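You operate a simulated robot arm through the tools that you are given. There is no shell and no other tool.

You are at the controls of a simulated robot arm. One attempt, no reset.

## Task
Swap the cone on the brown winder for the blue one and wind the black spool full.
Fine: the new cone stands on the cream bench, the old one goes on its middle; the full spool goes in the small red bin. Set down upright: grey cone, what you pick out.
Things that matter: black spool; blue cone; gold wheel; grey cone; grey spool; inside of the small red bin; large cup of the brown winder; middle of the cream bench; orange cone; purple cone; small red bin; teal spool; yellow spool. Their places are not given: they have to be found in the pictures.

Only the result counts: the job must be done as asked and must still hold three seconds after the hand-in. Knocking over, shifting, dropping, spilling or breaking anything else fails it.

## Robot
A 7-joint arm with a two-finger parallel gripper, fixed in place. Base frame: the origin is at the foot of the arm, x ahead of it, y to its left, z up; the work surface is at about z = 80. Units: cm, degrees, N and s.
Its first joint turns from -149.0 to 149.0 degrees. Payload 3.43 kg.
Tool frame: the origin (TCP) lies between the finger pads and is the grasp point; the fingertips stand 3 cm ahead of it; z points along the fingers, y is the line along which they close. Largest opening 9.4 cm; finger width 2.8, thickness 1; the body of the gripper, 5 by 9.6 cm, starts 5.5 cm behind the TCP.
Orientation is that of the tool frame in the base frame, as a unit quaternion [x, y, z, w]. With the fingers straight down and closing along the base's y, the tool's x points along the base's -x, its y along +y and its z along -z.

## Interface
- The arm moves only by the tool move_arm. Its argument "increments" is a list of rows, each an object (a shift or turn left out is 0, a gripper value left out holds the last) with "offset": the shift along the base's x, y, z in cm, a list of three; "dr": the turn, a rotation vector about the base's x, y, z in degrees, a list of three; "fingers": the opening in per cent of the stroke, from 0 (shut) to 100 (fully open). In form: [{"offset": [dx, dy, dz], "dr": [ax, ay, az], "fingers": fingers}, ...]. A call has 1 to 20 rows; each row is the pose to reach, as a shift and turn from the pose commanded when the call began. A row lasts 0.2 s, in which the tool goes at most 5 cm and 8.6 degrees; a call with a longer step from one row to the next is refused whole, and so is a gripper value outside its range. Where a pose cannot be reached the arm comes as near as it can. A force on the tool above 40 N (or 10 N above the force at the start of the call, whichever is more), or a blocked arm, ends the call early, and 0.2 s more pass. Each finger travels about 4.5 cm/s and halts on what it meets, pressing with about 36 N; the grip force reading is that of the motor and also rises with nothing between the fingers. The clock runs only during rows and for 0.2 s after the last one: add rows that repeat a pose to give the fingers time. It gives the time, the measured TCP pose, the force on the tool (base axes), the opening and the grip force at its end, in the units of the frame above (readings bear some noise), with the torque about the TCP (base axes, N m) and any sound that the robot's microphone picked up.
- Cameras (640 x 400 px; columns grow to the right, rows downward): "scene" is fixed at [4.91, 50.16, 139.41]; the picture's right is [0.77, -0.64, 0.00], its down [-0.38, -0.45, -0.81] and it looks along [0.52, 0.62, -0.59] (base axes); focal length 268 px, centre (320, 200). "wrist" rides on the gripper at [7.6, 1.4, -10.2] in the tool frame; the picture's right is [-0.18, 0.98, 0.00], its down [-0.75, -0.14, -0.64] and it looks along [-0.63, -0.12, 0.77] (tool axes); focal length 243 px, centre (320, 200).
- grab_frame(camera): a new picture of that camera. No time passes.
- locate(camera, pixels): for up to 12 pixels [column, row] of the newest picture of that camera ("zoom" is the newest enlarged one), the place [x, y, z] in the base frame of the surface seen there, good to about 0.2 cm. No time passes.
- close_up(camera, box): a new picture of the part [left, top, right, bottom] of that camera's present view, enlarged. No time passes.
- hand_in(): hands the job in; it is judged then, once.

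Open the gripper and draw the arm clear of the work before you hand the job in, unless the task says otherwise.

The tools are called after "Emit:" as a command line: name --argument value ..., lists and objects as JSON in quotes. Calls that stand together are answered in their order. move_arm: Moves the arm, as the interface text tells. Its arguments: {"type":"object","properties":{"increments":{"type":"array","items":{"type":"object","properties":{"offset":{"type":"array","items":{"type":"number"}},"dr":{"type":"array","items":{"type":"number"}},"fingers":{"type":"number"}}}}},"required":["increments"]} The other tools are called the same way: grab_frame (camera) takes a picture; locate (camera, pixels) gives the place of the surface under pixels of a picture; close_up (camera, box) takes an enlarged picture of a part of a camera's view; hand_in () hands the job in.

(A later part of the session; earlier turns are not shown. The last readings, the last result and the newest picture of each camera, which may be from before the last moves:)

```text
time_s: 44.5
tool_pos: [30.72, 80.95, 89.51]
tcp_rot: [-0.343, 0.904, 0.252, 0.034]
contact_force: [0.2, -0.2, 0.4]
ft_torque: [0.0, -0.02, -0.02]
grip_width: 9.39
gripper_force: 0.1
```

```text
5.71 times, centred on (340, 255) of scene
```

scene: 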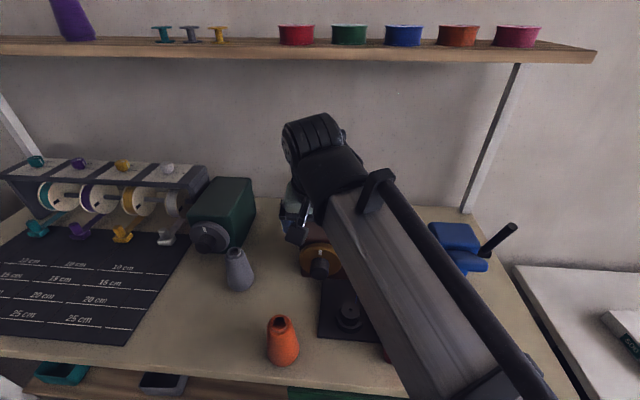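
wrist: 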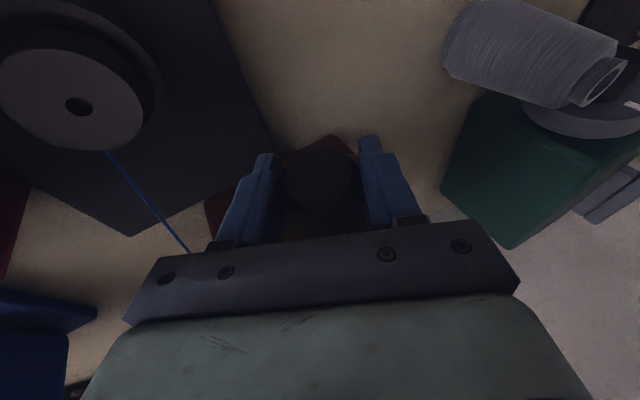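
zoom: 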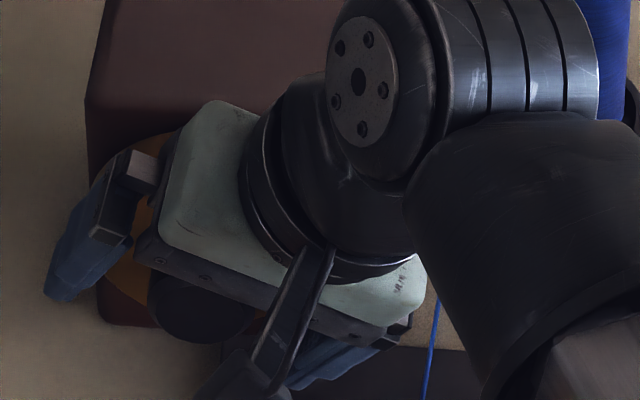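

The mark is hidden here. I'll measure the knob's face edge from this close view to get its true centre.

Emit:
close_up --camera "wrist" --box '[200, 110, 440, 260]'

Emit:
locate --camera "zoom" --pixels '[[225, 190], [390, 160], [300, 115], [310, 245], [240, 230], [380, 220], [250, 140], [365, 125], [425, 200], [220, 230], [330, 275], [430, 260]]'

```text
2.67 times, centred on (320, 185) of wrist
```

zoom: 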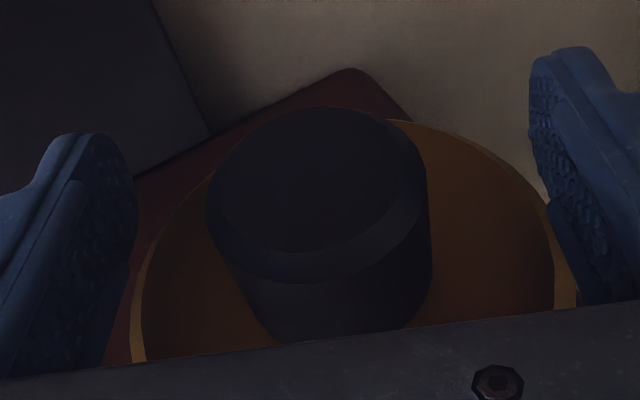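

```text
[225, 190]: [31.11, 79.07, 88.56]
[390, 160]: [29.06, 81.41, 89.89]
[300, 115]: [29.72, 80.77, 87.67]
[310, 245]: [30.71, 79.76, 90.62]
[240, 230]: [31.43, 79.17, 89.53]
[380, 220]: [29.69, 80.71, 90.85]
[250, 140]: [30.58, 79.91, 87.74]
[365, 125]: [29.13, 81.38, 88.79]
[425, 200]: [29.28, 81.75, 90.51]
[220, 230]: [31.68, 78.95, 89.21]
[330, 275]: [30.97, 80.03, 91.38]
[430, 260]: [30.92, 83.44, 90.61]
```

The knob's true axis is at about t=-35.4, z=89.2, slightly off from where I pivoted. With open fingers I'll swing back to -40° about the corrected centre.

Emit:
move_arm --increments '[{"offset": [0.05, -0.14, -0.29], "dr": [0, 0, 0], "fingers": 100}, {"offset": [0.05, -0.14, -0.29], "dr": [-5.16, -5.16, 0]}, {"offset": [0.05, -0.14, -0.29], "dr": [-10.3, -10.3, 0]}, {"offset": [0.05, -0.14, -0.29], "dr": [-15.5, -15.5, 0]}, {"offset": [0.05, -0.14, -0.29], "dr": [-20.6, -20.6, 0]}, {"offset": [0.05, -0.14, -0.29], "dr": [-25.8, -25.8, 0]}, {"offset": [0.05, -0.14, -0.29], "dr": [-31.0, -31.0, 0]}, {"offset": [0.05, -0.14, -0.29], "dr": [-36.1, -36.1, 0]}, {"offset": [0.05, -0.14, -0.29], "dr": [-41.3, -41.3, 0]}, {"offset": [0.05, -0.14, -0.29], "dr": [-46.4, -46.4, 0]}, {"offset": [0.05, -0.14, -0.29], "dr": [-46.4, -46.4, 0]}]'

Emit:
grab_frame --camera "wrist"

Emit:
grab_frame --camera "scene"

Emit:
close_up --camera "scene" --box '[280, 200, 400, 340]'

```text
time_s: 46.9
tool_pos: [30.8, 80.92, 89.18]
tcp_rot: [-0.396, 0.844, -0.268, 0.244]
contact_force: [-1.0, -0.2, -0.1]
ft_torque: [-0.02, -0.01, -0.01]
grip_width: 9.4
gripper_force: 0.0
```

```text
taken
```

wrist: 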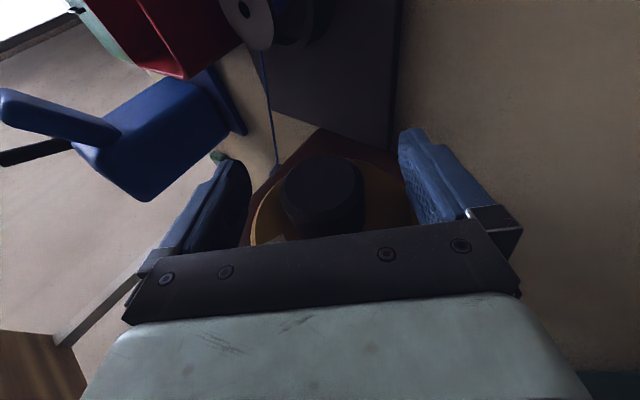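

```text
taken
```

scene: 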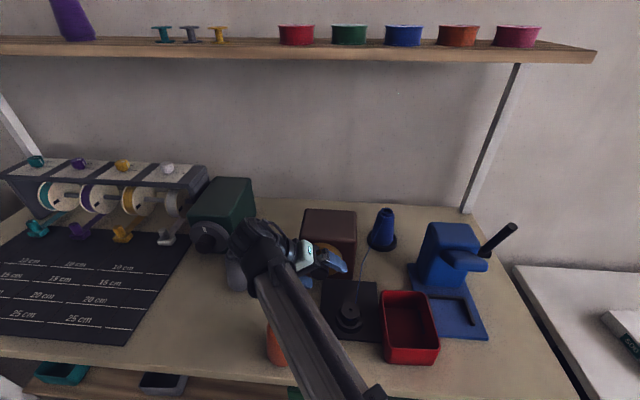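

```text
2.86 times, centred on (340, 270) of scene
```

zoom: 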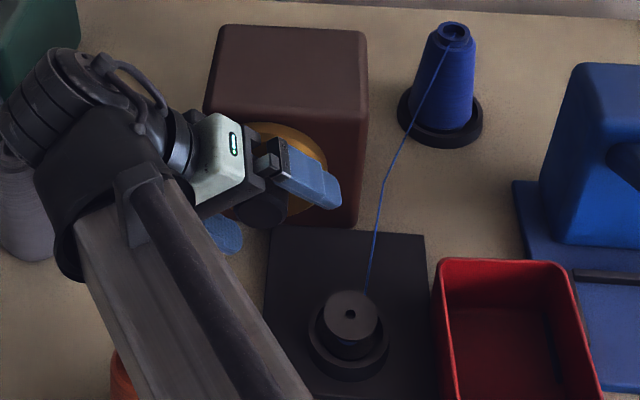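

The swing works freely, and a white spot (the mark) shows near (280,240) in the wrist view. I'll measure its place to see whether the wheel turned.

Emit:
close_up --camera "wrist" --box '[230, 130, 430, 260]'

Emit:
locate --camera "zoom" --pixels '[[160, 345], [170, 350], [150, 352], [165, 340], [290, 200], [215, 195], [400, 200], [310, 120], [300, 240], [240, 300], [180, 250], [460, 250]]'

Emit:
close_up --camera "scene" --box '[320, 280, 380, 340]'

```text
3.08 times, centred on (330, 195) of wrist
```

zoom: 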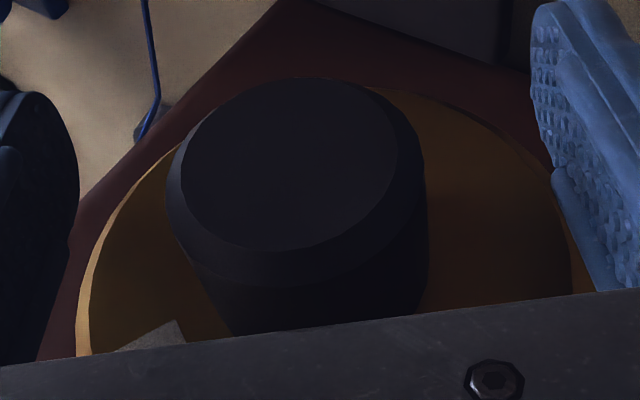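

```text
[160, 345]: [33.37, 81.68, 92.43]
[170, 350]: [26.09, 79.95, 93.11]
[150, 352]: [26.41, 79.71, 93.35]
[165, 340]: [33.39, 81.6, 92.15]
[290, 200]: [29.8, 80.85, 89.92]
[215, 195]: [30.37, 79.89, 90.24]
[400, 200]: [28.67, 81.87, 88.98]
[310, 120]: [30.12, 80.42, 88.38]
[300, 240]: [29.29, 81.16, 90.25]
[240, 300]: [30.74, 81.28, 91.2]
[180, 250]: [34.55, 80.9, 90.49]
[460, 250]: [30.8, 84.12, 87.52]
```

```text
6.67 times, centred on (350, 310) of scene
```

zoom: 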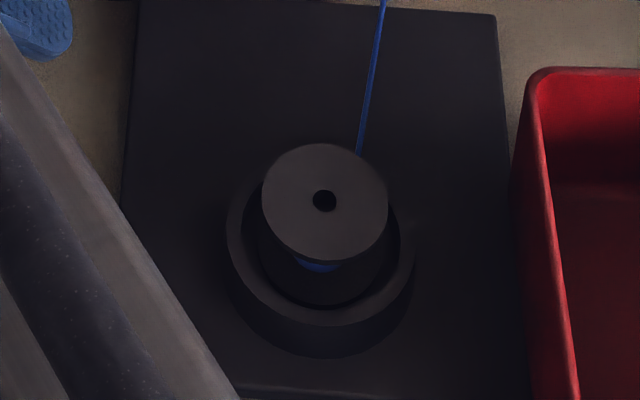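

The mark now sits 22° clockwise from the top, so the wheel follows the grip. I'll close at this angle and check the side force before the next stroke.

Emit:
move_arm --increments '[{"offset": [0, 0, 0], "fingers": 0}, {"offset": [0, 0, 0], "fingers": 0}, {"offset": [0, 0, 0], "fingers": 0}, {"offset": [0, 0, 0], "fingers": 0}, {"offset": [0, 0, 0], "fingers": 0}]'

```text
time_s: 48.1
tool_pos: [30.82, 80.89, 89.14]
tcp_rot: [-0.398, 0.844, -0.265, 0.244]
contact_force: [-4.2, 2.3, -8.0]
ft_torque: [0.09, -0.07, 0.19]
grip_width: 4.8
gripper_force: 45.1
```

Small side force of about 9 N along the closing line, so I shift the pivot by 0.1 cm and make an 80° clockwise stroke.

Emit:
move_arm --increments '[{"offset": [-0.06, 0.06, -0.09], "dr": [0, 0, 0], "fingers": 0}, {"offset": [-0.06, 0.06, -0.09], "dr": [4.04, 4.04, 0]}, {"offset": [-0.06, 0.06, -0.09], "dr": [8.08, 8.08, 0]}, {"offset": [-0.06, 0.06, -0.09], "dr": [12.1, 12.1, 0]}, {"offset": [-0.06, 0.06, -0.09], "dr": [16.2, 16.2, 0]}, {"offset": [-0.06, 0.06, -0.09], "dr": [20.2, 20.2, 0]}, {"offset": [-0.06, 0.06, -0.09], "dr": [24.2, 24.2, 0]}, {"offset": [-0.06, 0.06, -0.09], "dr": [28.3, 28.3, 0]}, {"offset": [-0.06, 0.06, -0.09], "dr": [32.3, 32.3, 0]}, {"offset": [-0.06, 0.06, -0.09], "dr": [36.4, 36.4, 0]}, {"offset": [-0.06, 0.06, -0.09], "dr": [40.4, 40.4, 0]}, {"offset": [-0.06, 0.06, -0.09], "dr": [44.4, 44.4, 0]}, {"offset": [-0.06, 0.06, -0.09], "dr": [48.5, 48.5, 0]}, {"offset": [-0.06, 0.06, -0.09], "dr": [52.5, 52.5, 0]}, {"offset": [-0.06, 0.06, -0.09], "dr": [56.6, 56.6, 0]}, {"offset": [-0.06, 0.06, -0.09], "dr": [56.6, 56.6, 0]}]'

Emit:
close_up --camera "scene" --box '[320, 280, 380, 340]'

```text
time_s: 51.4
tool_pos: [30.64, 80.83, 89.15]
tcp_rot: [-0.316, 0.88, 0.354, -0.013]
contact_force: [-7.1, 1.1, 0.6]
ft_torque: [0.57, -0.57, -0.47]
grip_width: 4.78
gripper_force: 45.1
stopped in row 16: the force on the tool passed its limit at 41 N (the readings are from after the stop); the commanded pose is now the measured one
```

```text
6.67 times, centred on (350, 310) of scene
```

zoom: 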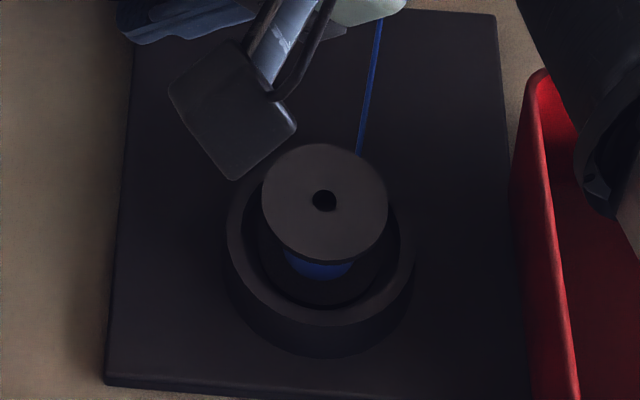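

Clockwise is right: the blue on the spool's core has visibly grown. I'll open, swing back 82°, and close again for the next stroke.

Emit:
move_arm --increments '[{"offset": [0.05, 0.05, 0], "fingers": 100}, {"offset": [0.05, 0.05, 0], "fingers": 100}, {"offset": [0.05, 0.05, 0], "fingers": 100}, {"offset": [0.05, 0.05, 0], "dr": [-5.8, -5.8, 0]}, {"offset": [0.05, 0.05, 0], "dr": [-11.6, -11.6, 0]}, {"offset": [0.05, 0.05, 0], "dr": [-17.4, -17.4, 0]}, {"offset": [0.05, 0.05, 0], "dr": [-23.2, -23.2, 0]}, {"offset": [0.05, 0.05, 0], "dr": [-29.0, -29.0, 0]}, {"offset": [0.05, 0.05, 0], "dr": [-34.8, -34.8, 0]}, {"offset": [0.05, 0.05, 0], "dr": [-40.6, -40.6, 0]}, {"offset": [0.05, 0.05, 0], "dr": [-46.4, -46.4, 0]}, {"offset": [0.05, 0.05, 0], "dr": [-52.2, -52.2, 0]}, {"offset": [0.05, 0.05, 0], "dr": [-58.0, -58.0, 0]}, {"offset": [0.05, 0.05, 0], "dr": [-58.0, -58.0, 0]}, {"offset": [0.05, 0.05, 0], "dr": [-58.0, -58.0, 0], "fingers": 0}, {"offset": [0.05, 0.05, 0], "dr": [-58.0, -58.0, 0], "fingers": 0}, {"offset": [0.05, 0.05, 0], "dr": [-58.0, -58.0, 0], "fingers": 0}, {"offset": [0.05, 0.05, 0], "dr": [-58.0, -58.0, 0], "fingers": 0}]'

Emit:
close_up --camera "scene" --box '[200, 200, 400, 380]'

Emit:
close_up --camera "scene" --box '[320, 280, 380, 340]'

```text
time_s: 55.1
tool_pos: [30.79, 81.0, 89.06]
tcp_rot: [-0.396, 0.834, -0.289, 0.253]
contact_force: [1.3, -2.3, 4.3]
ft_torque: [0.02, 0.0, -0.04]
grip_width: 4.82
gripper_force: 39.3
```

```text
2.22 times, centred on (300, 290) of scene
```

zoom: 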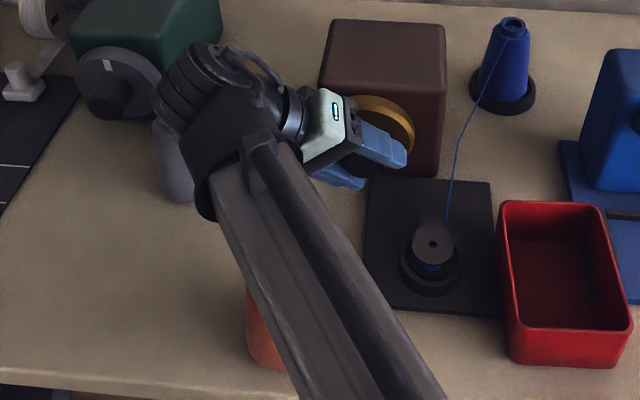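

```text
6.67 times, centred on (350, 310) of scene
```

zoom: 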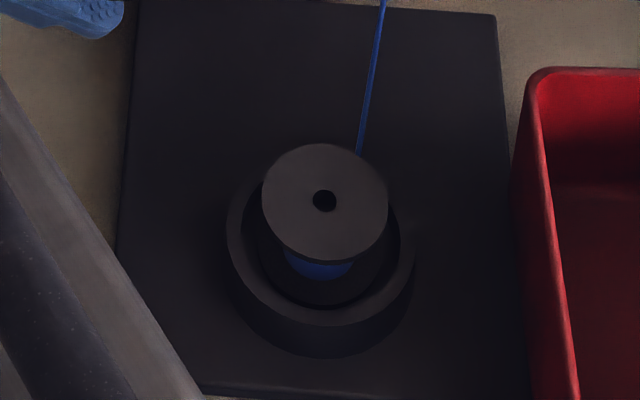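

Side force is small now. I'll make the next 82° stroke, and check the forearm's height over the orange cone at the same time.

Emit:
grab_frame --camera "scene"

Emit:
locate --camera "scene" --pixels '[[285, 310], [300, 330], [290, 340], [278, 320], [310, 345], [270, 280], [265, 255], [330, 380]]'

Emit:
move_arm --increments '[{"dr": [5.27, 5.27, 0], "fingers": 0}, {"dr": [10.5, 10.5, 0]}, {"dr": [15.8, 15.8, 0]}, {"dr": [21.1, 21.1, 0]}, {"dr": [26.4, 26.4, 0]}, {"dr": [31.6, 31.6, 0]}, {"dr": [36.9, 36.9, 0]}, {"dr": [42.2, 42.2, 0]}, {"dr": [47.4, 47.4, 0]}, {"dr": [52.7, 52.7, 0]}, {"dr": [58.0, 58.0, 0]}, {"dr": [58.0, 58.0, 0]}]'

Emit:
close_up --camera "scene" --box '[320, 280, 380, 340]'

```text
taken
```

scene: 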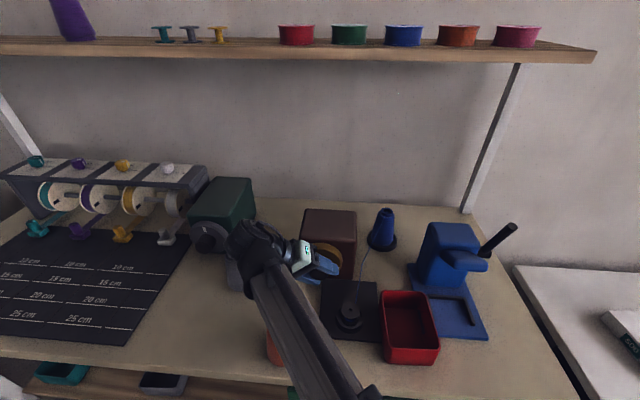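

```text
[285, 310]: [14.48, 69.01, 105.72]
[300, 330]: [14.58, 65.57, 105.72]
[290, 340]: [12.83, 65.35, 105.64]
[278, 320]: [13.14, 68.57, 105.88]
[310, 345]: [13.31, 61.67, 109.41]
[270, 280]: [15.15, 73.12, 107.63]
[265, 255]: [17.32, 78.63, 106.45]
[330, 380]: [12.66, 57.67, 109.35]
```

```text
time_s: 57.8
tool_pos: [30.76, 81.0, 89.22]
tcp_rot: [-0.317, 0.879, 0.355, -0.013]
contact_force: [0.0, -4.5, 14.0]
ft_torque: [0.19, -0.14, 0.23]
grip_width: 4.8
gripper_force: 44.8
```

```text
6.67 times, centred on (350, 310) of scene
```

zoom: 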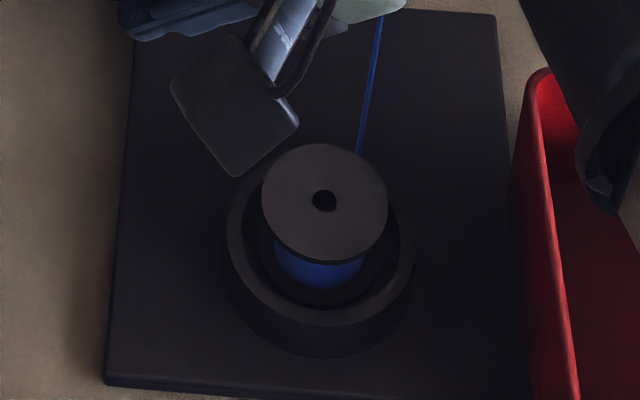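

The stroke went through fully and the blue winding grew again, now about 88 of the 125 px flange width. I'll open, swing back and regrip.

Emit:
move_arm --increments '[{"offset": [0, 0, 0], "fingers": 100}, {"offset": [0, 0, 0], "fingers": 100}, {"offset": [0, 0, 0], "fingers": 100}, {"dr": [-5.8, -5.8, 0]}, {"dr": [-11.6, -11.6, 0]}, {"dr": [-17.4, -17.4, 0]}, {"dr": [-23.2, -23.2, 0]}, {"dr": [-29.0, -29.0, 0]}, {"dr": [-34.8, -34.8, 0]}, {"dr": [-40.6, -40.6, 0]}, {"dr": [-46.4, -46.4, 0]}, {"dr": [-52.2, -52.2, 0]}, {"dr": [-58.0, -58.0, 0]}, {"dr": [-58.0, -58.0, 0]}, {"dr": [-58.0, -58.0, 0], "fingers": 0}, {"dr": [-58.0, -58.0, 0], "fingers": 0}, {"dr": [-58.0, -58.0, 0], "fingers": 0}, {"dr": [-58.0, -58.0, 0], "fingers": 0}]'

Emit:
close_up --camera "scene" --box '[280, 220, 400, 340]'

```text
time_s: 61.5
tool_pos: [30.85, 81.04, 89.18]
tcp_rot: [-0.397, 0.834, -0.288, 0.252]
contact_force: [3.5, -1.8, 6.5]
ft_torque: [0.01, -0.06, -0.14]
grip_width: 4.81
gripper_force: 38.5
```

```text
3.33 times, centred on (340, 280) of scene
```

zoom: 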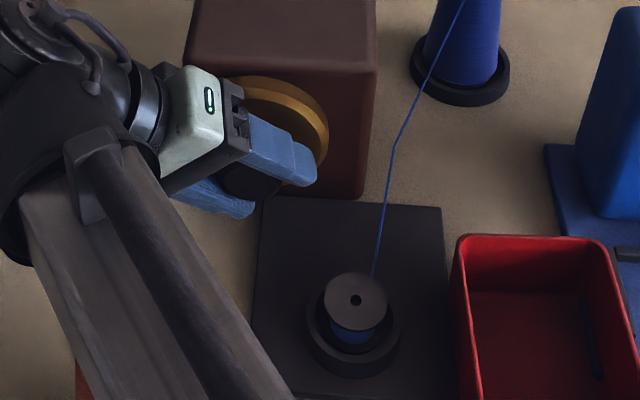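

Regripped with little side force. Next 82° clockwise stroke, then I'll look at the spool.

Emit:
move_arm --increments '[{"dr": [5.27, 5.27, 0], "fingers": 0}, {"dr": [10.5, 10.5, 0]}, {"dr": [15.8, 15.8, 0]}, {"dr": [21.1, 21.1, 0]}, {"dr": [26.4, 26.4, 0]}, {"dr": [31.6, 31.6, 0]}, {"dr": [36.9, 36.9, 0]}, {"dr": [42.2, 42.2, 0]}, {"dr": [47.4, 47.4, 0]}, {"dr": [52.7, 52.7, 0]}, {"dr": [58.0, 58.0, 0]}, {"dr": [58.0, 58.0, 0]}]'

Emit:
close_up --camera "scene" --box '[320, 280, 380, 340]'

```text
time_s: 64.2
tool_pos: [30.76, 81.03, 89.08]
tcp_rot: [-0.316, 0.88, 0.355, -0.013]
contact_force: [4.5, 4.7, 17.3]
ft_torque: [0.27, -0.22, 0.03]
grip_width: 4.78
gripper_force: 44.9
```

```text
6.67 times, centred on (350, 310) of scene
```

zoom: 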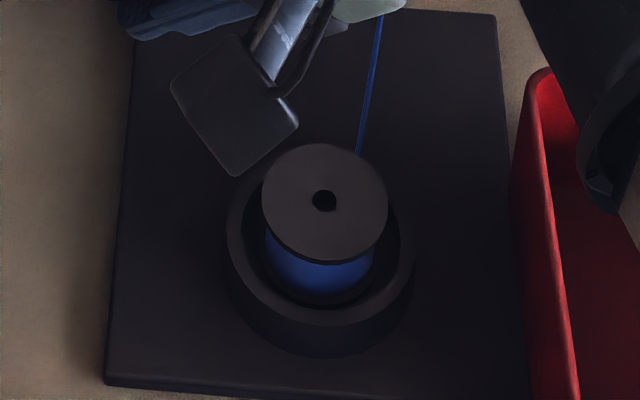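

The winding is now about 110 px of the 125 px flange. I'll regrip and continue in smaller parts, watching for the spool to be full.

Emit:
move_arm --increments '[{"offset": [0, 0, 0], "fingers": 100}, {"offset": [0, 0, 0], "fingers": 100}, {"offset": [0, 0, 0], "fingers": 100}, {"dr": [-5.8, -5.8, 0]}, {"dr": [-11.6, -11.6, 0]}, {"dr": [-17.4, -17.4, 0]}, {"dr": [-23.2, -23.2, 0]}, {"dr": [-29.0, -29.0, 0]}, {"dr": [-34.8, -34.8, 0]}, {"dr": [-40.6, -40.6, 0]}, {"dr": [-46.4, -46.4, 0]}, {"dr": [-52.2, -52.2, 0]}, {"dr": [-58.0, -58.0, 0]}, {"dr": [-58.0, -58.0, 0]}, {"dr": [-58.0, -58.0, 0], "fingers": 0}, {"dr": [-58.0, -58.0, 0], "fingers": 0}, {"dr": [-58.0, -58.0, 0], "fingers": 0}, {"dr": [-58.0, -58.0, 0], "fingers": 0}]'

Emit:
move_arm --increments '[{"dr": [5.27, 5.27, 0], "fingers": 0}, {"dr": [10.5, 10.5, 0]}, {"dr": [15.8, 15.8, 0]}, {"dr": [21.1, 21.1, 0]}, {"dr": [26.4, 26.4, 0]}, {"dr": [28.5, 28.5, 0]}, {"dr": [28.5, 28.5, 0]}]'

Emit:
close_up --camera "scene" --box '[320, 280, 380, 340]'

```text
time_s: 68.0
tool_pos: [30.82, 80.9, 89.1]
tcp_rot: [-0.396, 0.834, -0.29, 0.253]
contact_force: [7.6, -4.2, 11.3]
ft_torque: [-0.01, -0.01, -0.19]
grip_width: 4.82
gripper_force: 38.4
```

```text
time_s: 69.5
tool_pos: [30.76, 81.04, 89.14]
tcp_rot: [-0.382, 0.915, 0.029, 0.129]
contact_force: [3.1, -12.3, -9.7]
ft_torque: [0.79, -0.67, -0.1]
grip_width: 4.8
gripper_force: 44.9
```

```text
6.67 times, centred on (350, 310) of scene
```

zoom: 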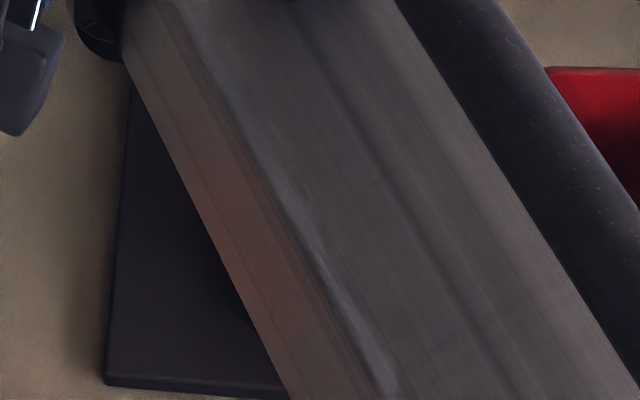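

The forearm hides the spool from the scene camera here, so I check it with the wrist camera.

Emit:
grab_frame --camera "wrist"

Emit:
close_up --camera "wrist" --box '[60, 0, 260, 130]'

```text
taken
```

wrist: 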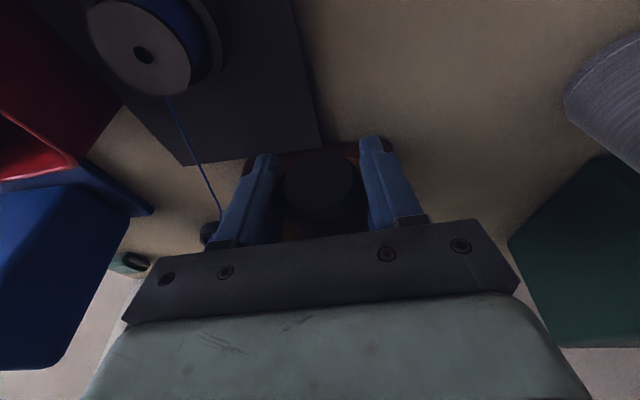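

```text
3.08 times, centred on (160, 65) of wrist
```

zoom: 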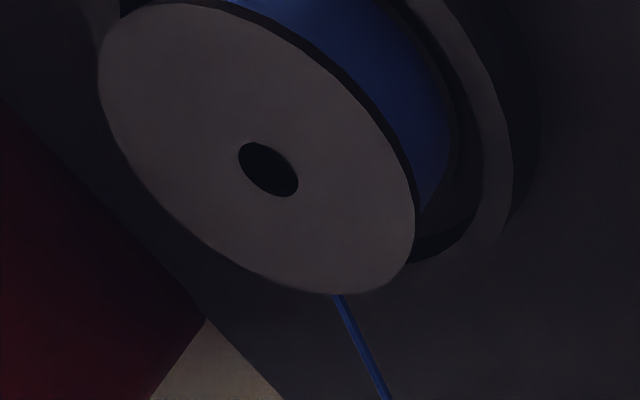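

The winding is close to the flange edge. I'll finish the rest of this stroke and look at the spool from the scene camera.

Emit:
move_arm --increments '[{"dr": [5.27, 5.27, 0], "fingers": 0}, {"dr": [10.5, 10.5, 0]}, {"dr": [15.8, 15.8, 0]}, {"dr": [21.1, 21.1, 0]}, {"dr": [26.4, 26.4, 0]}, {"dr": [29.5, 29.5, 0]}, {"dr": [29.5, 29.5, 0]}]'

Emit:
close_up --camera "scene" --box '[320, 280, 380, 340]'

```text
time_s: 71.2
tool_pos: [30.63, 80.99, 89.2]
tcp_rot: [-0.316, 0.88, 0.354, -0.013]
contact_force: [-5.0, -9.4, -2.3]
ft_torque: [-0.58, 0.62, 0.84]
grip_width: 4.8
gripper_force: 45.1
```

```text
6.67 times, centred on (350, 310) of scene
```

zoom: 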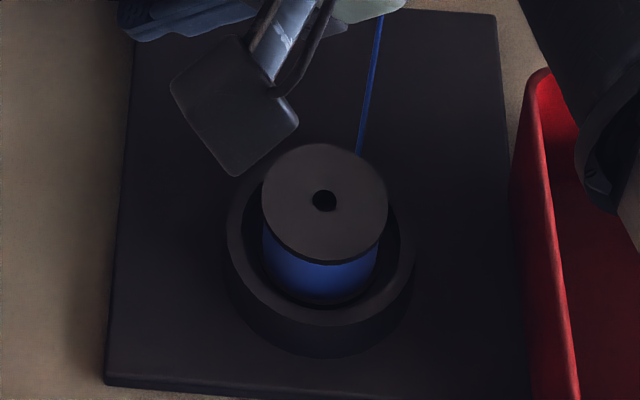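

The winding hardly grew in this stroke (about 113 px against 110), so it looks full. I'll open the fingers, swing upright and back away to check the wheel mark and the spool.

Emit:
move_arm --increments '[{"offset": [0, 0, 0], "fingers": 100}, {"offset": [0, 0, 0], "fingers": 100}, {"offset": [0, 0, 0], "fingers": 100}, {"dr": [-5.5, -5.5, 0]}, {"dr": [-11.0, -11.0, 0]}, {"dr": [-16.5, -16.5, 0]}, {"dr": [-22.0, -22.0, 0]}, {"dr": [-27.8, -27.8, 0]}, {"dr": [-27.8, -27.8, 0]}, {"offset": [-0.3, -0.3, 2], "dr": [-27.8, -27.8, 0]}, {"offset": [-0.9, -0.9, 5], "dr": [-27.8, -27.8, 0]}, {"offset": [-1.6, -1.6, 8.5], "dr": [-27.8, -27.8, 0]}, {"offset": [-2.3, -2.3, 12], "dr": [-27.8, -27.8, 0]}, {"offset": [-2.9, -2.9, 15], "dr": [-27.8, -27.8, 0]}, {"offset": [-2.9, -2.9, 15], "dr": [-27.8, -27.8, 0]}]'

Emit:
grab_frame --camera "wrist"

Emit:
close_up --camera "wrist" --box '[170, 0, 390, 150]'

```text
time_s: 74.3
tool_pos: [27.98, 77.87, 104.14]
tcp_rot: [-0.379, 0.916, 0.047, 0.122]
contact_force: [0.1, 0.3, -0.7]
ft_torque: [0.0, 0.0, 0.02]
grip_width: 9.42
gripper_force: 0.0
```

```text
taken
```

wrist: 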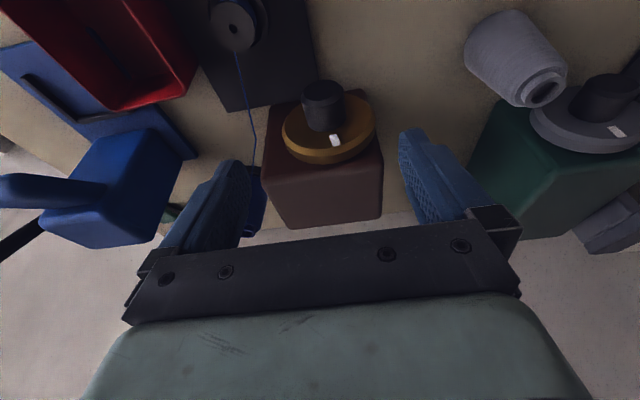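

```text
2.67 times, centred on (280, 75) of wrist
```

zoom: 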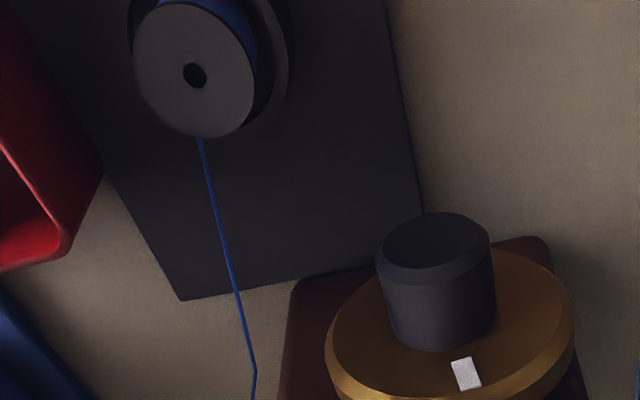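

The mark is back near the top, about 350° in total with no slip. I'll move the arm aside and take a careful look at how full the spool is.

Emit:
move_arm --increments '[{"offset": [-1.5, 1.0, 1], "fingers": 100}, {"offset": [-4.5, 2.0, 2]}, {"offset": [-8, 3, 2]}, {"offset": [-12, 4, 2]}, {"offset": [-15, 4.5, 2]}, {"offset": [-15, 4.5, 2]}]'

Emit:
grab_frame --camera "scene"

Emit:
close_up --camera "scene" --box '[332, 290, 366, 334]'

```text
time_s: 75.8
tool_pos: [12.83, 82.74, 106.13]
tcp_rot: [-0.379, 0.916, 0.048, 0.123]
contact_force: [0.4, 0.4, -0.1]
ft_torque: [-0.03, -0.01, 0.02]
grip_width: 9.38
gripper_force: 0.0
```

```text
taken
```

scene: 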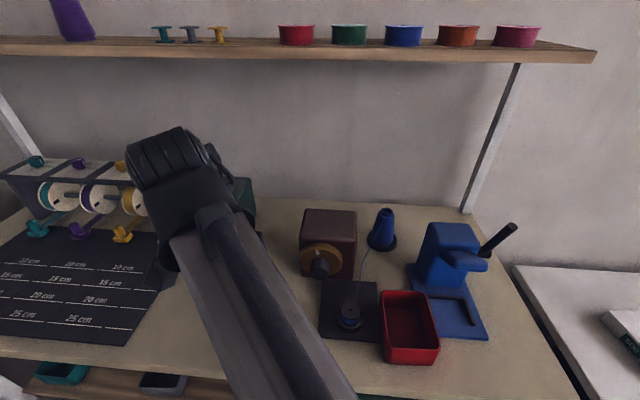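

```text
9.09 times, centred on (349, 312) of scene
```

zoom: 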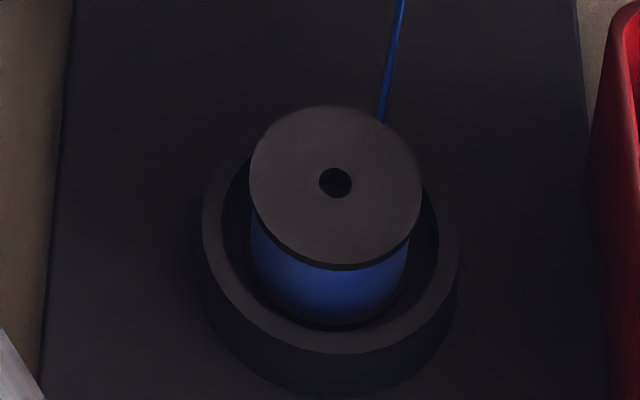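

The blue winding now fills about 91% of the flange width and stopped growing while the wheel turned the full stroke, so it seems saturated. To be certain I'll return to the knob and turn another 40°, then compare.

Emit:
move_arm --increments '[{"offset": [3, -0.5, 0], "fingers": 100}, {"offset": [7, -1.5, 0]}, {"offset": [11, -2.5, 0]}, {"offset": [13.5, -3.5, -1]}, {"offset": [15, -4.5, -2]}, {"offset": [15.6, -3.9, -5]}, {"offset": [16.3, -3.2, -8.5]}, {"offset": [17.0, -2.5, -12]}, {"offset": [17.6, -1.9, -15]}, {"offset": [17.9, -1.6, -17]}, {"offset": [17.9, -1.6, -17]}]'

Emit:
grab_frame --camera "wrist"

```text
time_s: 78.2
tool_pos: [30.82, 80.98, 88.96]
tcp_rot: [-0.378, 0.916, 0.049, 0.122]
contact_force: [-0.1, -0.6, -0.4]
ft_torque: [-0.01, 0.03, 0.02]
grip_width: 9.4
gripper_force: 0.1
```

```text
taken
```

wrist: 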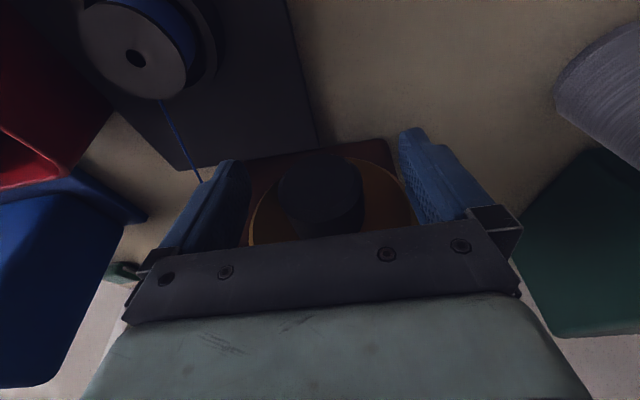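

The pads stand astride the knob again. I'll close and turn 40° clockwise.

Emit:
move_arm --increments '[{"offset": [0, 0, 0.15], "fingers": 0}, {"offset": [0, 0, 0.15], "fingers": 0}, {"offset": [0, 0, 0.15], "fingers": 0}, {"offset": [0, 0, 0.15], "fingers": 0}, {"offset": [0, 0, 0.15], "dr": [4.7, 4.7, 0]}, {"offset": [0, 0, 0.15], "dr": [9.4, 9.4, 0]}, {"offset": [0, 0, 0.15], "dr": [14.1, 14.1, 0]}, {"offset": [0, 0, 0.15], "dr": [18.9, 18.9, 0]}, {"offset": [0, 0, 0.15], "dr": [23.6, 23.6, 0]}, {"offset": [0, 0, 0.15], "dr": [28.3, 28.3, 0]}, {"offset": [0, 0, 0.15], "dr": [28.3, 28.3, 0]}]'

Emit:
close_up --camera "scene" --box '[332, 290, 366, 334]'

```text
time_s: 80.5
tool_pos: [30.79, 80.83, 89.26]
tcp_rot: [-0.314, 0.879, 0.359, -0.015]
contact_force: [1.4, -9.0, 1.2]
ft_torque: [0.21, -0.19, -0.37]
grip_width: 4.79
gripper_force: 44.7
```

```text
9.09 times, centred on (349, 312) of scene
```

zoom: 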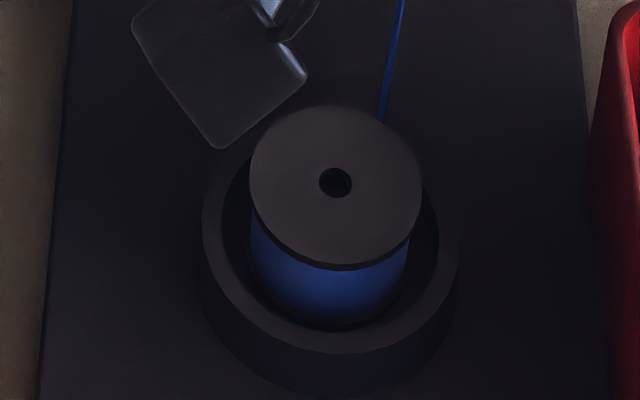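

The winding is unchanged at 251–408 px, so the spool is full. I'll open, swing upright and retract from the knob.

Emit:
move_arm --increments '[{"offset": [0, 0, 0], "fingers": 100}, {"offset": [0, 0, 0], "fingers": 100}, {"offset": [0, 0, 0], "fingers": 100}, {"dr": [-5.5, -5.5, 0]}, {"dr": [-11.0, -11.0, 0]}, {"dr": [-16.5, -16.5, 0]}, {"dr": [-22.0, -22.0, 0]}, {"dr": [-28.3, -28.3, 0]}, {"dr": [-28.3, -28.3, 0]}, {"offset": [-0.3, -0.3, 2], "dr": [-28.3, -28.3, 0]}, {"offset": [-0.9, -0.9, 5], "dr": [-28.3, -28.3, 0]}, {"offset": [-1.6, -1.6, 8.5], "dr": [-28.3, -28.3, 0]}, {"offset": [-2.3, -2.3, 12], "dr": [-28.3, -28.3, 0]}, {"offset": [-2.9, -2.9, 15], "dr": [-28.3, -28.3, 0]}, {"offset": [-2.9, -2.9, 15], "dr": [-28.3, -28.3, 0]}]'

Emit:
grab_frame --camera "wrist"

```text
refused: row 8 steps farther than a row can; nothing moved
```

```text
taken
```

wrist: 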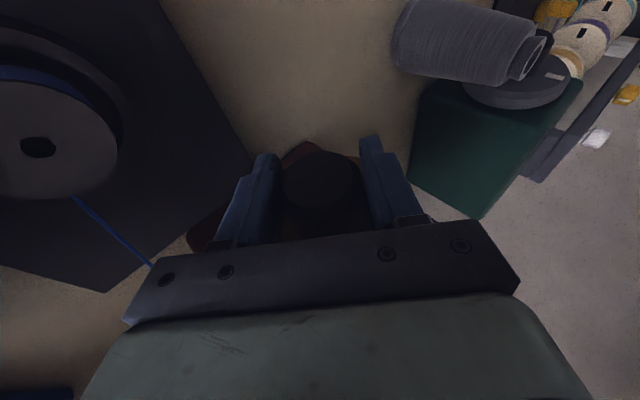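

That call was refused because one turn step was too large, and nothing moved. I'll send it again with evenly split steps.

Emit:
move_arm --increments '[{"offset": [0, 0, 0], "fingers": 100}, {"offset": [0, 0, 0], "fingers": 100}, {"offset": [0, 0, 0], "fingers": 100}, {"dr": [-4.7, -4.7, 0]}, {"dr": [-9.4, -9.4, 0]}, {"dr": [-14.1, -14.1, 0]}, {"dr": [-18.9, -18.9, 0]}, {"dr": [-23.6, -23.6, 0]}, {"dr": [-28.3, -28.3, 0]}, {"dr": [-28.3, -28.3, 0]}, {"offset": [-0.3, -0.3, 2], "dr": [-28.3, -28.3, 0]}, {"offset": [-0.9, -0.9, 5], "dr": [-28.3, -28.3, 0]}, {"offset": [-1.6, -1.6, 8.5], "dr": [-28.3, -28.3, 0]}, {"offset": [-2.3, -2.3, 12], "dr": [-28.3, -28.3, 0]}, {"offset": [-2.9, -2.9, 15], "dr": [-28.3, -28.3, 0]}, {"offset": [-2.9, -2.9, 15], "dr": [-28.3, -28.3, 0]}]'

Emit:
grab_frame --camera "wrist"

```text
time_s: 84.0
tool_pos: [27.91, 78.21, 104.18]
tcp_rot: [-0.379, 0.916, 0.047, 0.122]
contact_force: [-0.4, 0.9, 0.3]
ft_torque: [-0.01, -0.01, 0.02]
grip_width: 9.39
gripper_force: 0.0
```

```text
taken
```

wrist: 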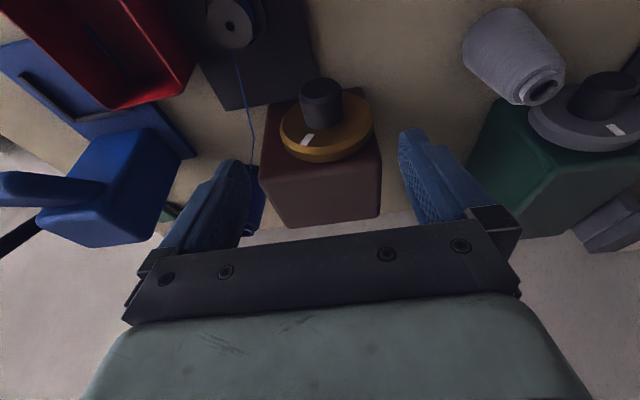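

Knob released; the mark now shows past the top. I'll level the tool to point straight down and move above the black spool.

Emit:
move_arm --increments '[{"offset": [0.8, -1.6, 0], "dr": [-2.6, 2.6, 0], "fingers": 100}, {"offset": [1.6, -3.2, 0], "dr": [-5.3, 5.3, 0]}, {"offset": [2.5, -4.9, -1.5], "dr": [-8.0, 8.0, 0]}, {"offset": [3.3, -6.5, -3], "dr": [-10.6, 10.6, 0]}, {"offset": [3.3, -6.5, -4], "dr": [-10.6, 10.6, 0]}, {"offset": [3.3, -6.5, -4], "dr": [-10.6, 10.6, 0]}]'

Emit:
grab_frame --camera "wrist"

Emit:
grab_frame --camera "scene"

```text
time_s: 85.3
tool_pos: [31.15, 71.59, 100.29]
tcp_rot: [-0.383, 0.924, -0.001, 0.002]
contact_force: [0.1, -0.9, -0.4]
ft_torque: [0.0, 0.0, -0.03]
grip_width: 9.41
gripper_force: 0.0
```

```text
taken
```

wrist: 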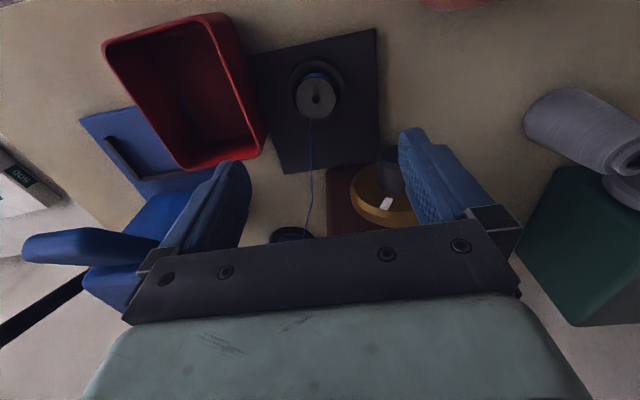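

```text
taken
```

scene: 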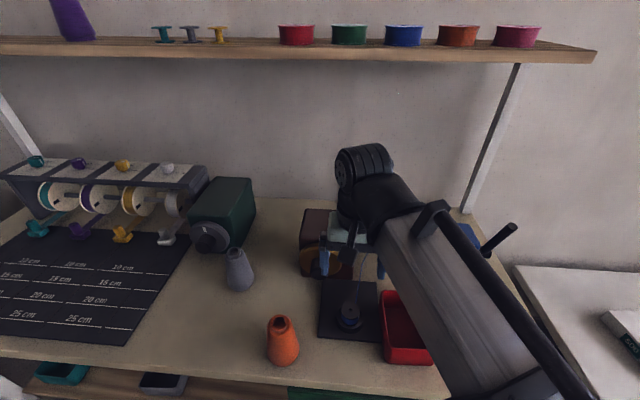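

The spool shows at (316,95) and the whole red bin at (190,90) in the wrist view. I'll measure the spool, its cup and the bin.

Emit:
close_up --camera "wrist" --box '[270, 50, 366, 125]'

Emit:
locate --camera "zoom" --pixels '[[180, 245], [435, 230], [310, 330], [300, 165], [315, 245], [200, 300], [420, 290], [210, 190], [400, 170], [150, 100], [470, 100], [310, 130]]'

Emit:
close_up --camera "wrist" --box '[80, 0, 290, 180]'

Emit:
locate --camera "zoom" --pixels '[[75, 115], [405, 45], [320, 370], [555, 320], [300, 130], [400, 280], [330, 330], [130, 110], [380, 90], [500, 290], [330, 200], [240, 130]]'

```text
5.33 times, centred on (318, 88) of wrist
```

zoom: 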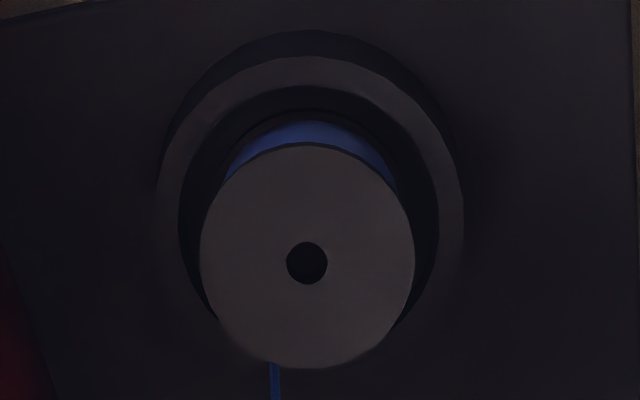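

```text
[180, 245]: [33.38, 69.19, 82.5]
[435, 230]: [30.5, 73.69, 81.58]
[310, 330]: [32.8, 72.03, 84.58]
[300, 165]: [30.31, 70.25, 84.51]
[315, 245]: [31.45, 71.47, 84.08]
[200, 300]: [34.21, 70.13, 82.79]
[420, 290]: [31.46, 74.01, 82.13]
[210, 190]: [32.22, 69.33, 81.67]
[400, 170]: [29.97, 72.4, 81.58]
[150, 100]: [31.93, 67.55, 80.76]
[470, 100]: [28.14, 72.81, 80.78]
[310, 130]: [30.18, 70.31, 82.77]
```

```text
2.22 times, centred on (185, 90) of wrist
```

zoom: 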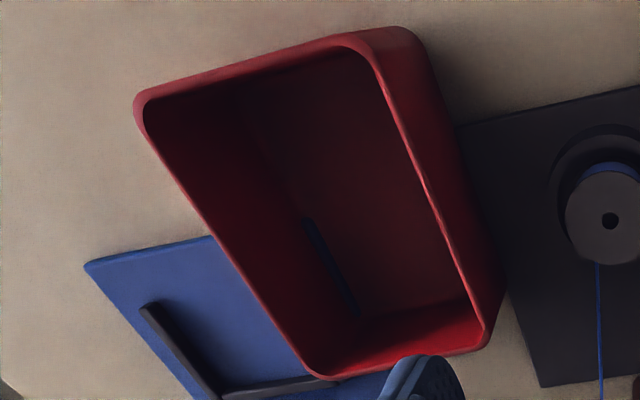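

```text
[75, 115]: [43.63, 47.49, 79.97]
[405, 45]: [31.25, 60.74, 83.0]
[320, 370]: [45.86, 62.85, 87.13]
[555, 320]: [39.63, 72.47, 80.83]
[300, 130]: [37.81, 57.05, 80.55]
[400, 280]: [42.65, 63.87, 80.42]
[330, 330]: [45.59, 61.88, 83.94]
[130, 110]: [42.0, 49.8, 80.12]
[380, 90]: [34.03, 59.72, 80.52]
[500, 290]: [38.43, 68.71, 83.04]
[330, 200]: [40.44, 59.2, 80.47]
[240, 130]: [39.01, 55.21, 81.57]
```

I'll zoom further on the bin's inside, where there is a thin dark line, and take the flange edge points of the spool.

Emit:
close_up --camera "wrist" --box '[120, 10, 270, 170]'

Emit:
locate --camera "zoom" --pixels '[[110, 90], [420, 45], [290, 375], [505, 330], [330, 300], [270, 210], [300, 260], [400, 250], [350, 120], [460, 320], [360, 330], [200, 100]]'

Emit:
close_up --camera "wrist" --box '[270, 50, 366, 125]'

Emit:
locate --camera "zoom" --pixels '[[212, 258], [404, 252], [308, 152], [308, 358], [240, 190], [380, 320], [240, 325], [378, 190], [165, 180], [455, 200], [310, 70], [320, 40]]'

```text
2.50 times, centred on (195, 90) of wrist
```

zoom: 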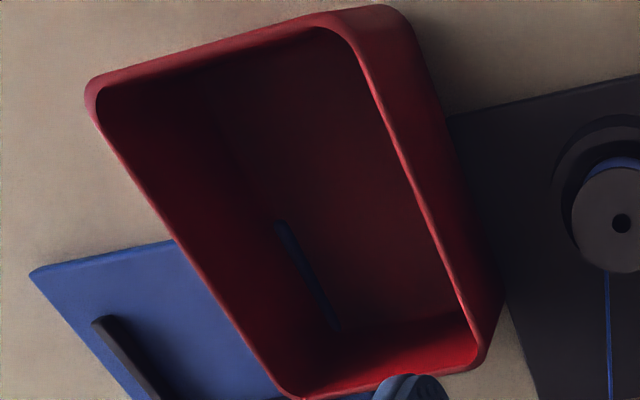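

```text
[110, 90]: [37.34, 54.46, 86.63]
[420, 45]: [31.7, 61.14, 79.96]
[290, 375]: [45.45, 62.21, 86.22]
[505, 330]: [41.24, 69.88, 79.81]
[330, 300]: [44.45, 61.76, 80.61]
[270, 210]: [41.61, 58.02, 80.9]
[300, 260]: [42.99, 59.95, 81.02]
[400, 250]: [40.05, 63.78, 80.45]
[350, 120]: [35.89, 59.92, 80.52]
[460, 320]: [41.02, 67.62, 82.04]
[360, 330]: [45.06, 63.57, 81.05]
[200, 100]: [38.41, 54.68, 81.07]
```

```text
5.33 times, centred on (318, 88) of wrist
```

zoom: 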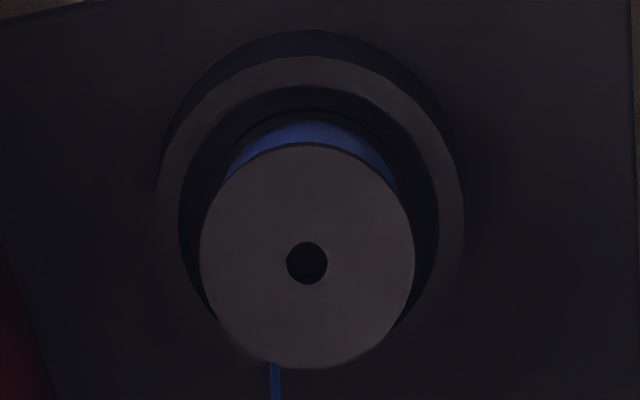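

```text
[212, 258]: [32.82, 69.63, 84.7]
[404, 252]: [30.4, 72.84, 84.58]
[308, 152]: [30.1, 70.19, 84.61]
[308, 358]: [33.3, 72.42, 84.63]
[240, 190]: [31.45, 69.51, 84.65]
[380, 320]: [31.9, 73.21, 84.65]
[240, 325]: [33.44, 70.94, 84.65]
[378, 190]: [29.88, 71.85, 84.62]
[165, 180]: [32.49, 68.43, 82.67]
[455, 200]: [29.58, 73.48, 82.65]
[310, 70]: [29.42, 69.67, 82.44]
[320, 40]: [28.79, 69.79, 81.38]
```

The spool's centre is (31.66, 71.32), top z 84.6, cup rim 82.7; the bin's inner floor (z≈80.5) is centred near (38.4, 61.7), its long side along the bench depth. Before planning the descent into the bin I'll measure the press's blue arm and black lever.

Emit:
locate --camera "wrist" --pixels '[[30, 245], [60, 240], [100, 240], [145, 245], [150, 205], [180, 205], [200, 190], [20, 330], [60, 300], [90, 285], [130, 290], [110, 265]]'

Emit:
locate --camera "scene" --pixels '[[510, 228], [490, 250], [500, 238], [474, 240], [465, 235], [390, 295], [405, 362], [430, 352], [385, 335], [395, 345], [415, 345], [390, 310]]'

```text
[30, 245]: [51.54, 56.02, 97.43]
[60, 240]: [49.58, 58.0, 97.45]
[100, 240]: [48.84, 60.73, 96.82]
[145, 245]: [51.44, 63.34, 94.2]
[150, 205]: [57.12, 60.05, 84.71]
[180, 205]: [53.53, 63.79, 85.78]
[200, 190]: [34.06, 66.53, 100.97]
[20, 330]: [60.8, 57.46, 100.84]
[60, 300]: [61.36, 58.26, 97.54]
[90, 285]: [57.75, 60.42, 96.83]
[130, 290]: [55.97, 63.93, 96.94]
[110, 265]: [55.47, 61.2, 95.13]
```

```text
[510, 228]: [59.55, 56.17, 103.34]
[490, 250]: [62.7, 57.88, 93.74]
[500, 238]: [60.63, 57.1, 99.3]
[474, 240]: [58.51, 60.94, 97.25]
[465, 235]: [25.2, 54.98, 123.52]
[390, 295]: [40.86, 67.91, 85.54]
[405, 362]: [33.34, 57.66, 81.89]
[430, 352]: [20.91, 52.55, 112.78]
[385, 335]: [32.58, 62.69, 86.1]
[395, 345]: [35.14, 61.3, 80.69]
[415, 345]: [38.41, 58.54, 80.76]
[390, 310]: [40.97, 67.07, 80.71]
```

The press arm stays at t>-9, well clear of the bin's centre line. I'll turn the tool by -90° above the spool so the fingers close along the bench depth (the bin's long side), centred on (31.66, 71.32).

Emit:
move_arm --increments '[{"offset": [0.1, 0, 0], "dr": [0, 0, -8.2], "fingers": 100}, {"offset": [0.2, -0.1, 0], "dr": [0, 0, -16.4]}, {"offset": [0.3, -0.1, 0], "dr": [0, 0, -24.6]}, {"offset": [0.4, -0.2, 0], "dr": [0, 0, -32.8]}, {"offset": [0.5, -0.23, 0], "dr": [0, 0, -41]}, {"offset": [0.5, -0.23, 0], "dr": [0, 0, -49.2]}, {"offset": [0.5, -0.23, 0], "dr": [0, 0, -57.4]}, {"offset": [0.5, -0.23, 0], "dr": [0, 0, -65.6]}, {"offset": [0.5, -0.23, 0], "dr": [0, 0, -73.8]}, {"offset": [0.5, -0.23, 0], "dr": [0, 0, -82]}, {"offset": [0.5, -0.23, 0], "dr": [0, 0, -90]}, {"offset": [0.5, -0.23, 0], "dr": [0, 0, -90]}]'

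Emit:
grab_frame --camera "wrist"

Emit:
grab_frame --camera "scene"

```text
time_s: 88.0
tool_pos: [31.6, 71.49, 100.22]
tcp_rot: [0.383, 0.924, -0.003, 0.0]
contact_force: [-0.5, 0.4, 0.2]
ft_torque: [0.02, 0.01, 0.0]
grip_width: 9.4
gripper_force: 0.1
```

```text
taken
```

wrist: 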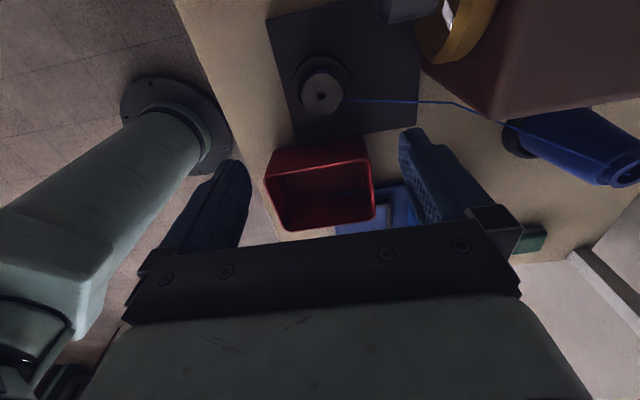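

```text
taken
```

scene: 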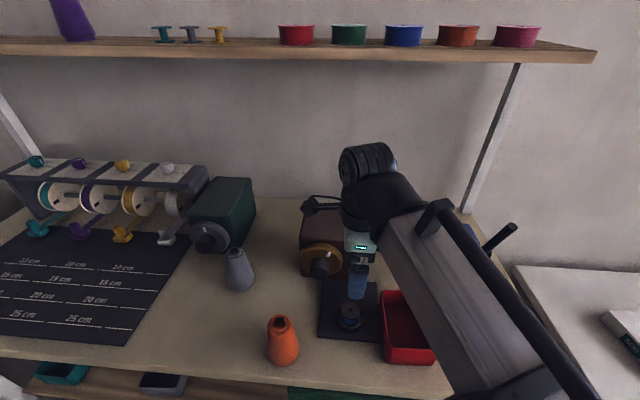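

Turned without trouble. I'll re-measure the spool's flange from this view to confirm centring.

Emit:
close_up --camera "wrist" --box '[280, 50, 366, 125]'

Emit:
locate --camera "zoom" --pixels '[[210, 240], [420, 230], [315, 145], [315, 335], [245, 170], [385, 305], [245, 310], [385, 170]]'

Emit:
locate --camera "wrist" --pixels '[[272, 160], [363, 145], [288, 225], [373, 210], [320, 152], [330, 220], [270, 185], [370, 180], [305, 200], [350, 195], [325, 185], [295, 180]]'

```text
5.33 times, centred on (323, 88) of wrist
```

zoom: 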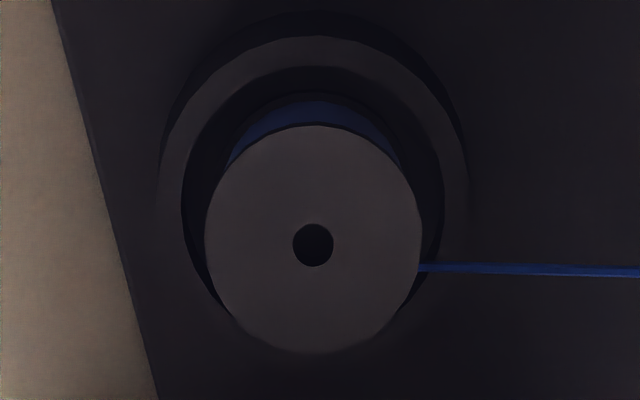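

```text
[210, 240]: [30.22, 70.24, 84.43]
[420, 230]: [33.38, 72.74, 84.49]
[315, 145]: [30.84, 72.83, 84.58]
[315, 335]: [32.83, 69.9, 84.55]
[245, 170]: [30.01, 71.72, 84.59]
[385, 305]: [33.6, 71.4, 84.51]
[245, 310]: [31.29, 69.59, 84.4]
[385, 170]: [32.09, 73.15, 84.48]
```

```text
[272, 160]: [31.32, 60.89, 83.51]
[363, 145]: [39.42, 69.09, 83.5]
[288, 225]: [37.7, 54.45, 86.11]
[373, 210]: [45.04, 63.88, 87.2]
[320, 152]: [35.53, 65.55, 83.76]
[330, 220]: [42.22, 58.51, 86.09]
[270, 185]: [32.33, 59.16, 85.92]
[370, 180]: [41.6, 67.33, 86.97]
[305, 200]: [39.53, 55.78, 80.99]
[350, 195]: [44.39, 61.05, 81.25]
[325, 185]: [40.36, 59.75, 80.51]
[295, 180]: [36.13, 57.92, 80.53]
```

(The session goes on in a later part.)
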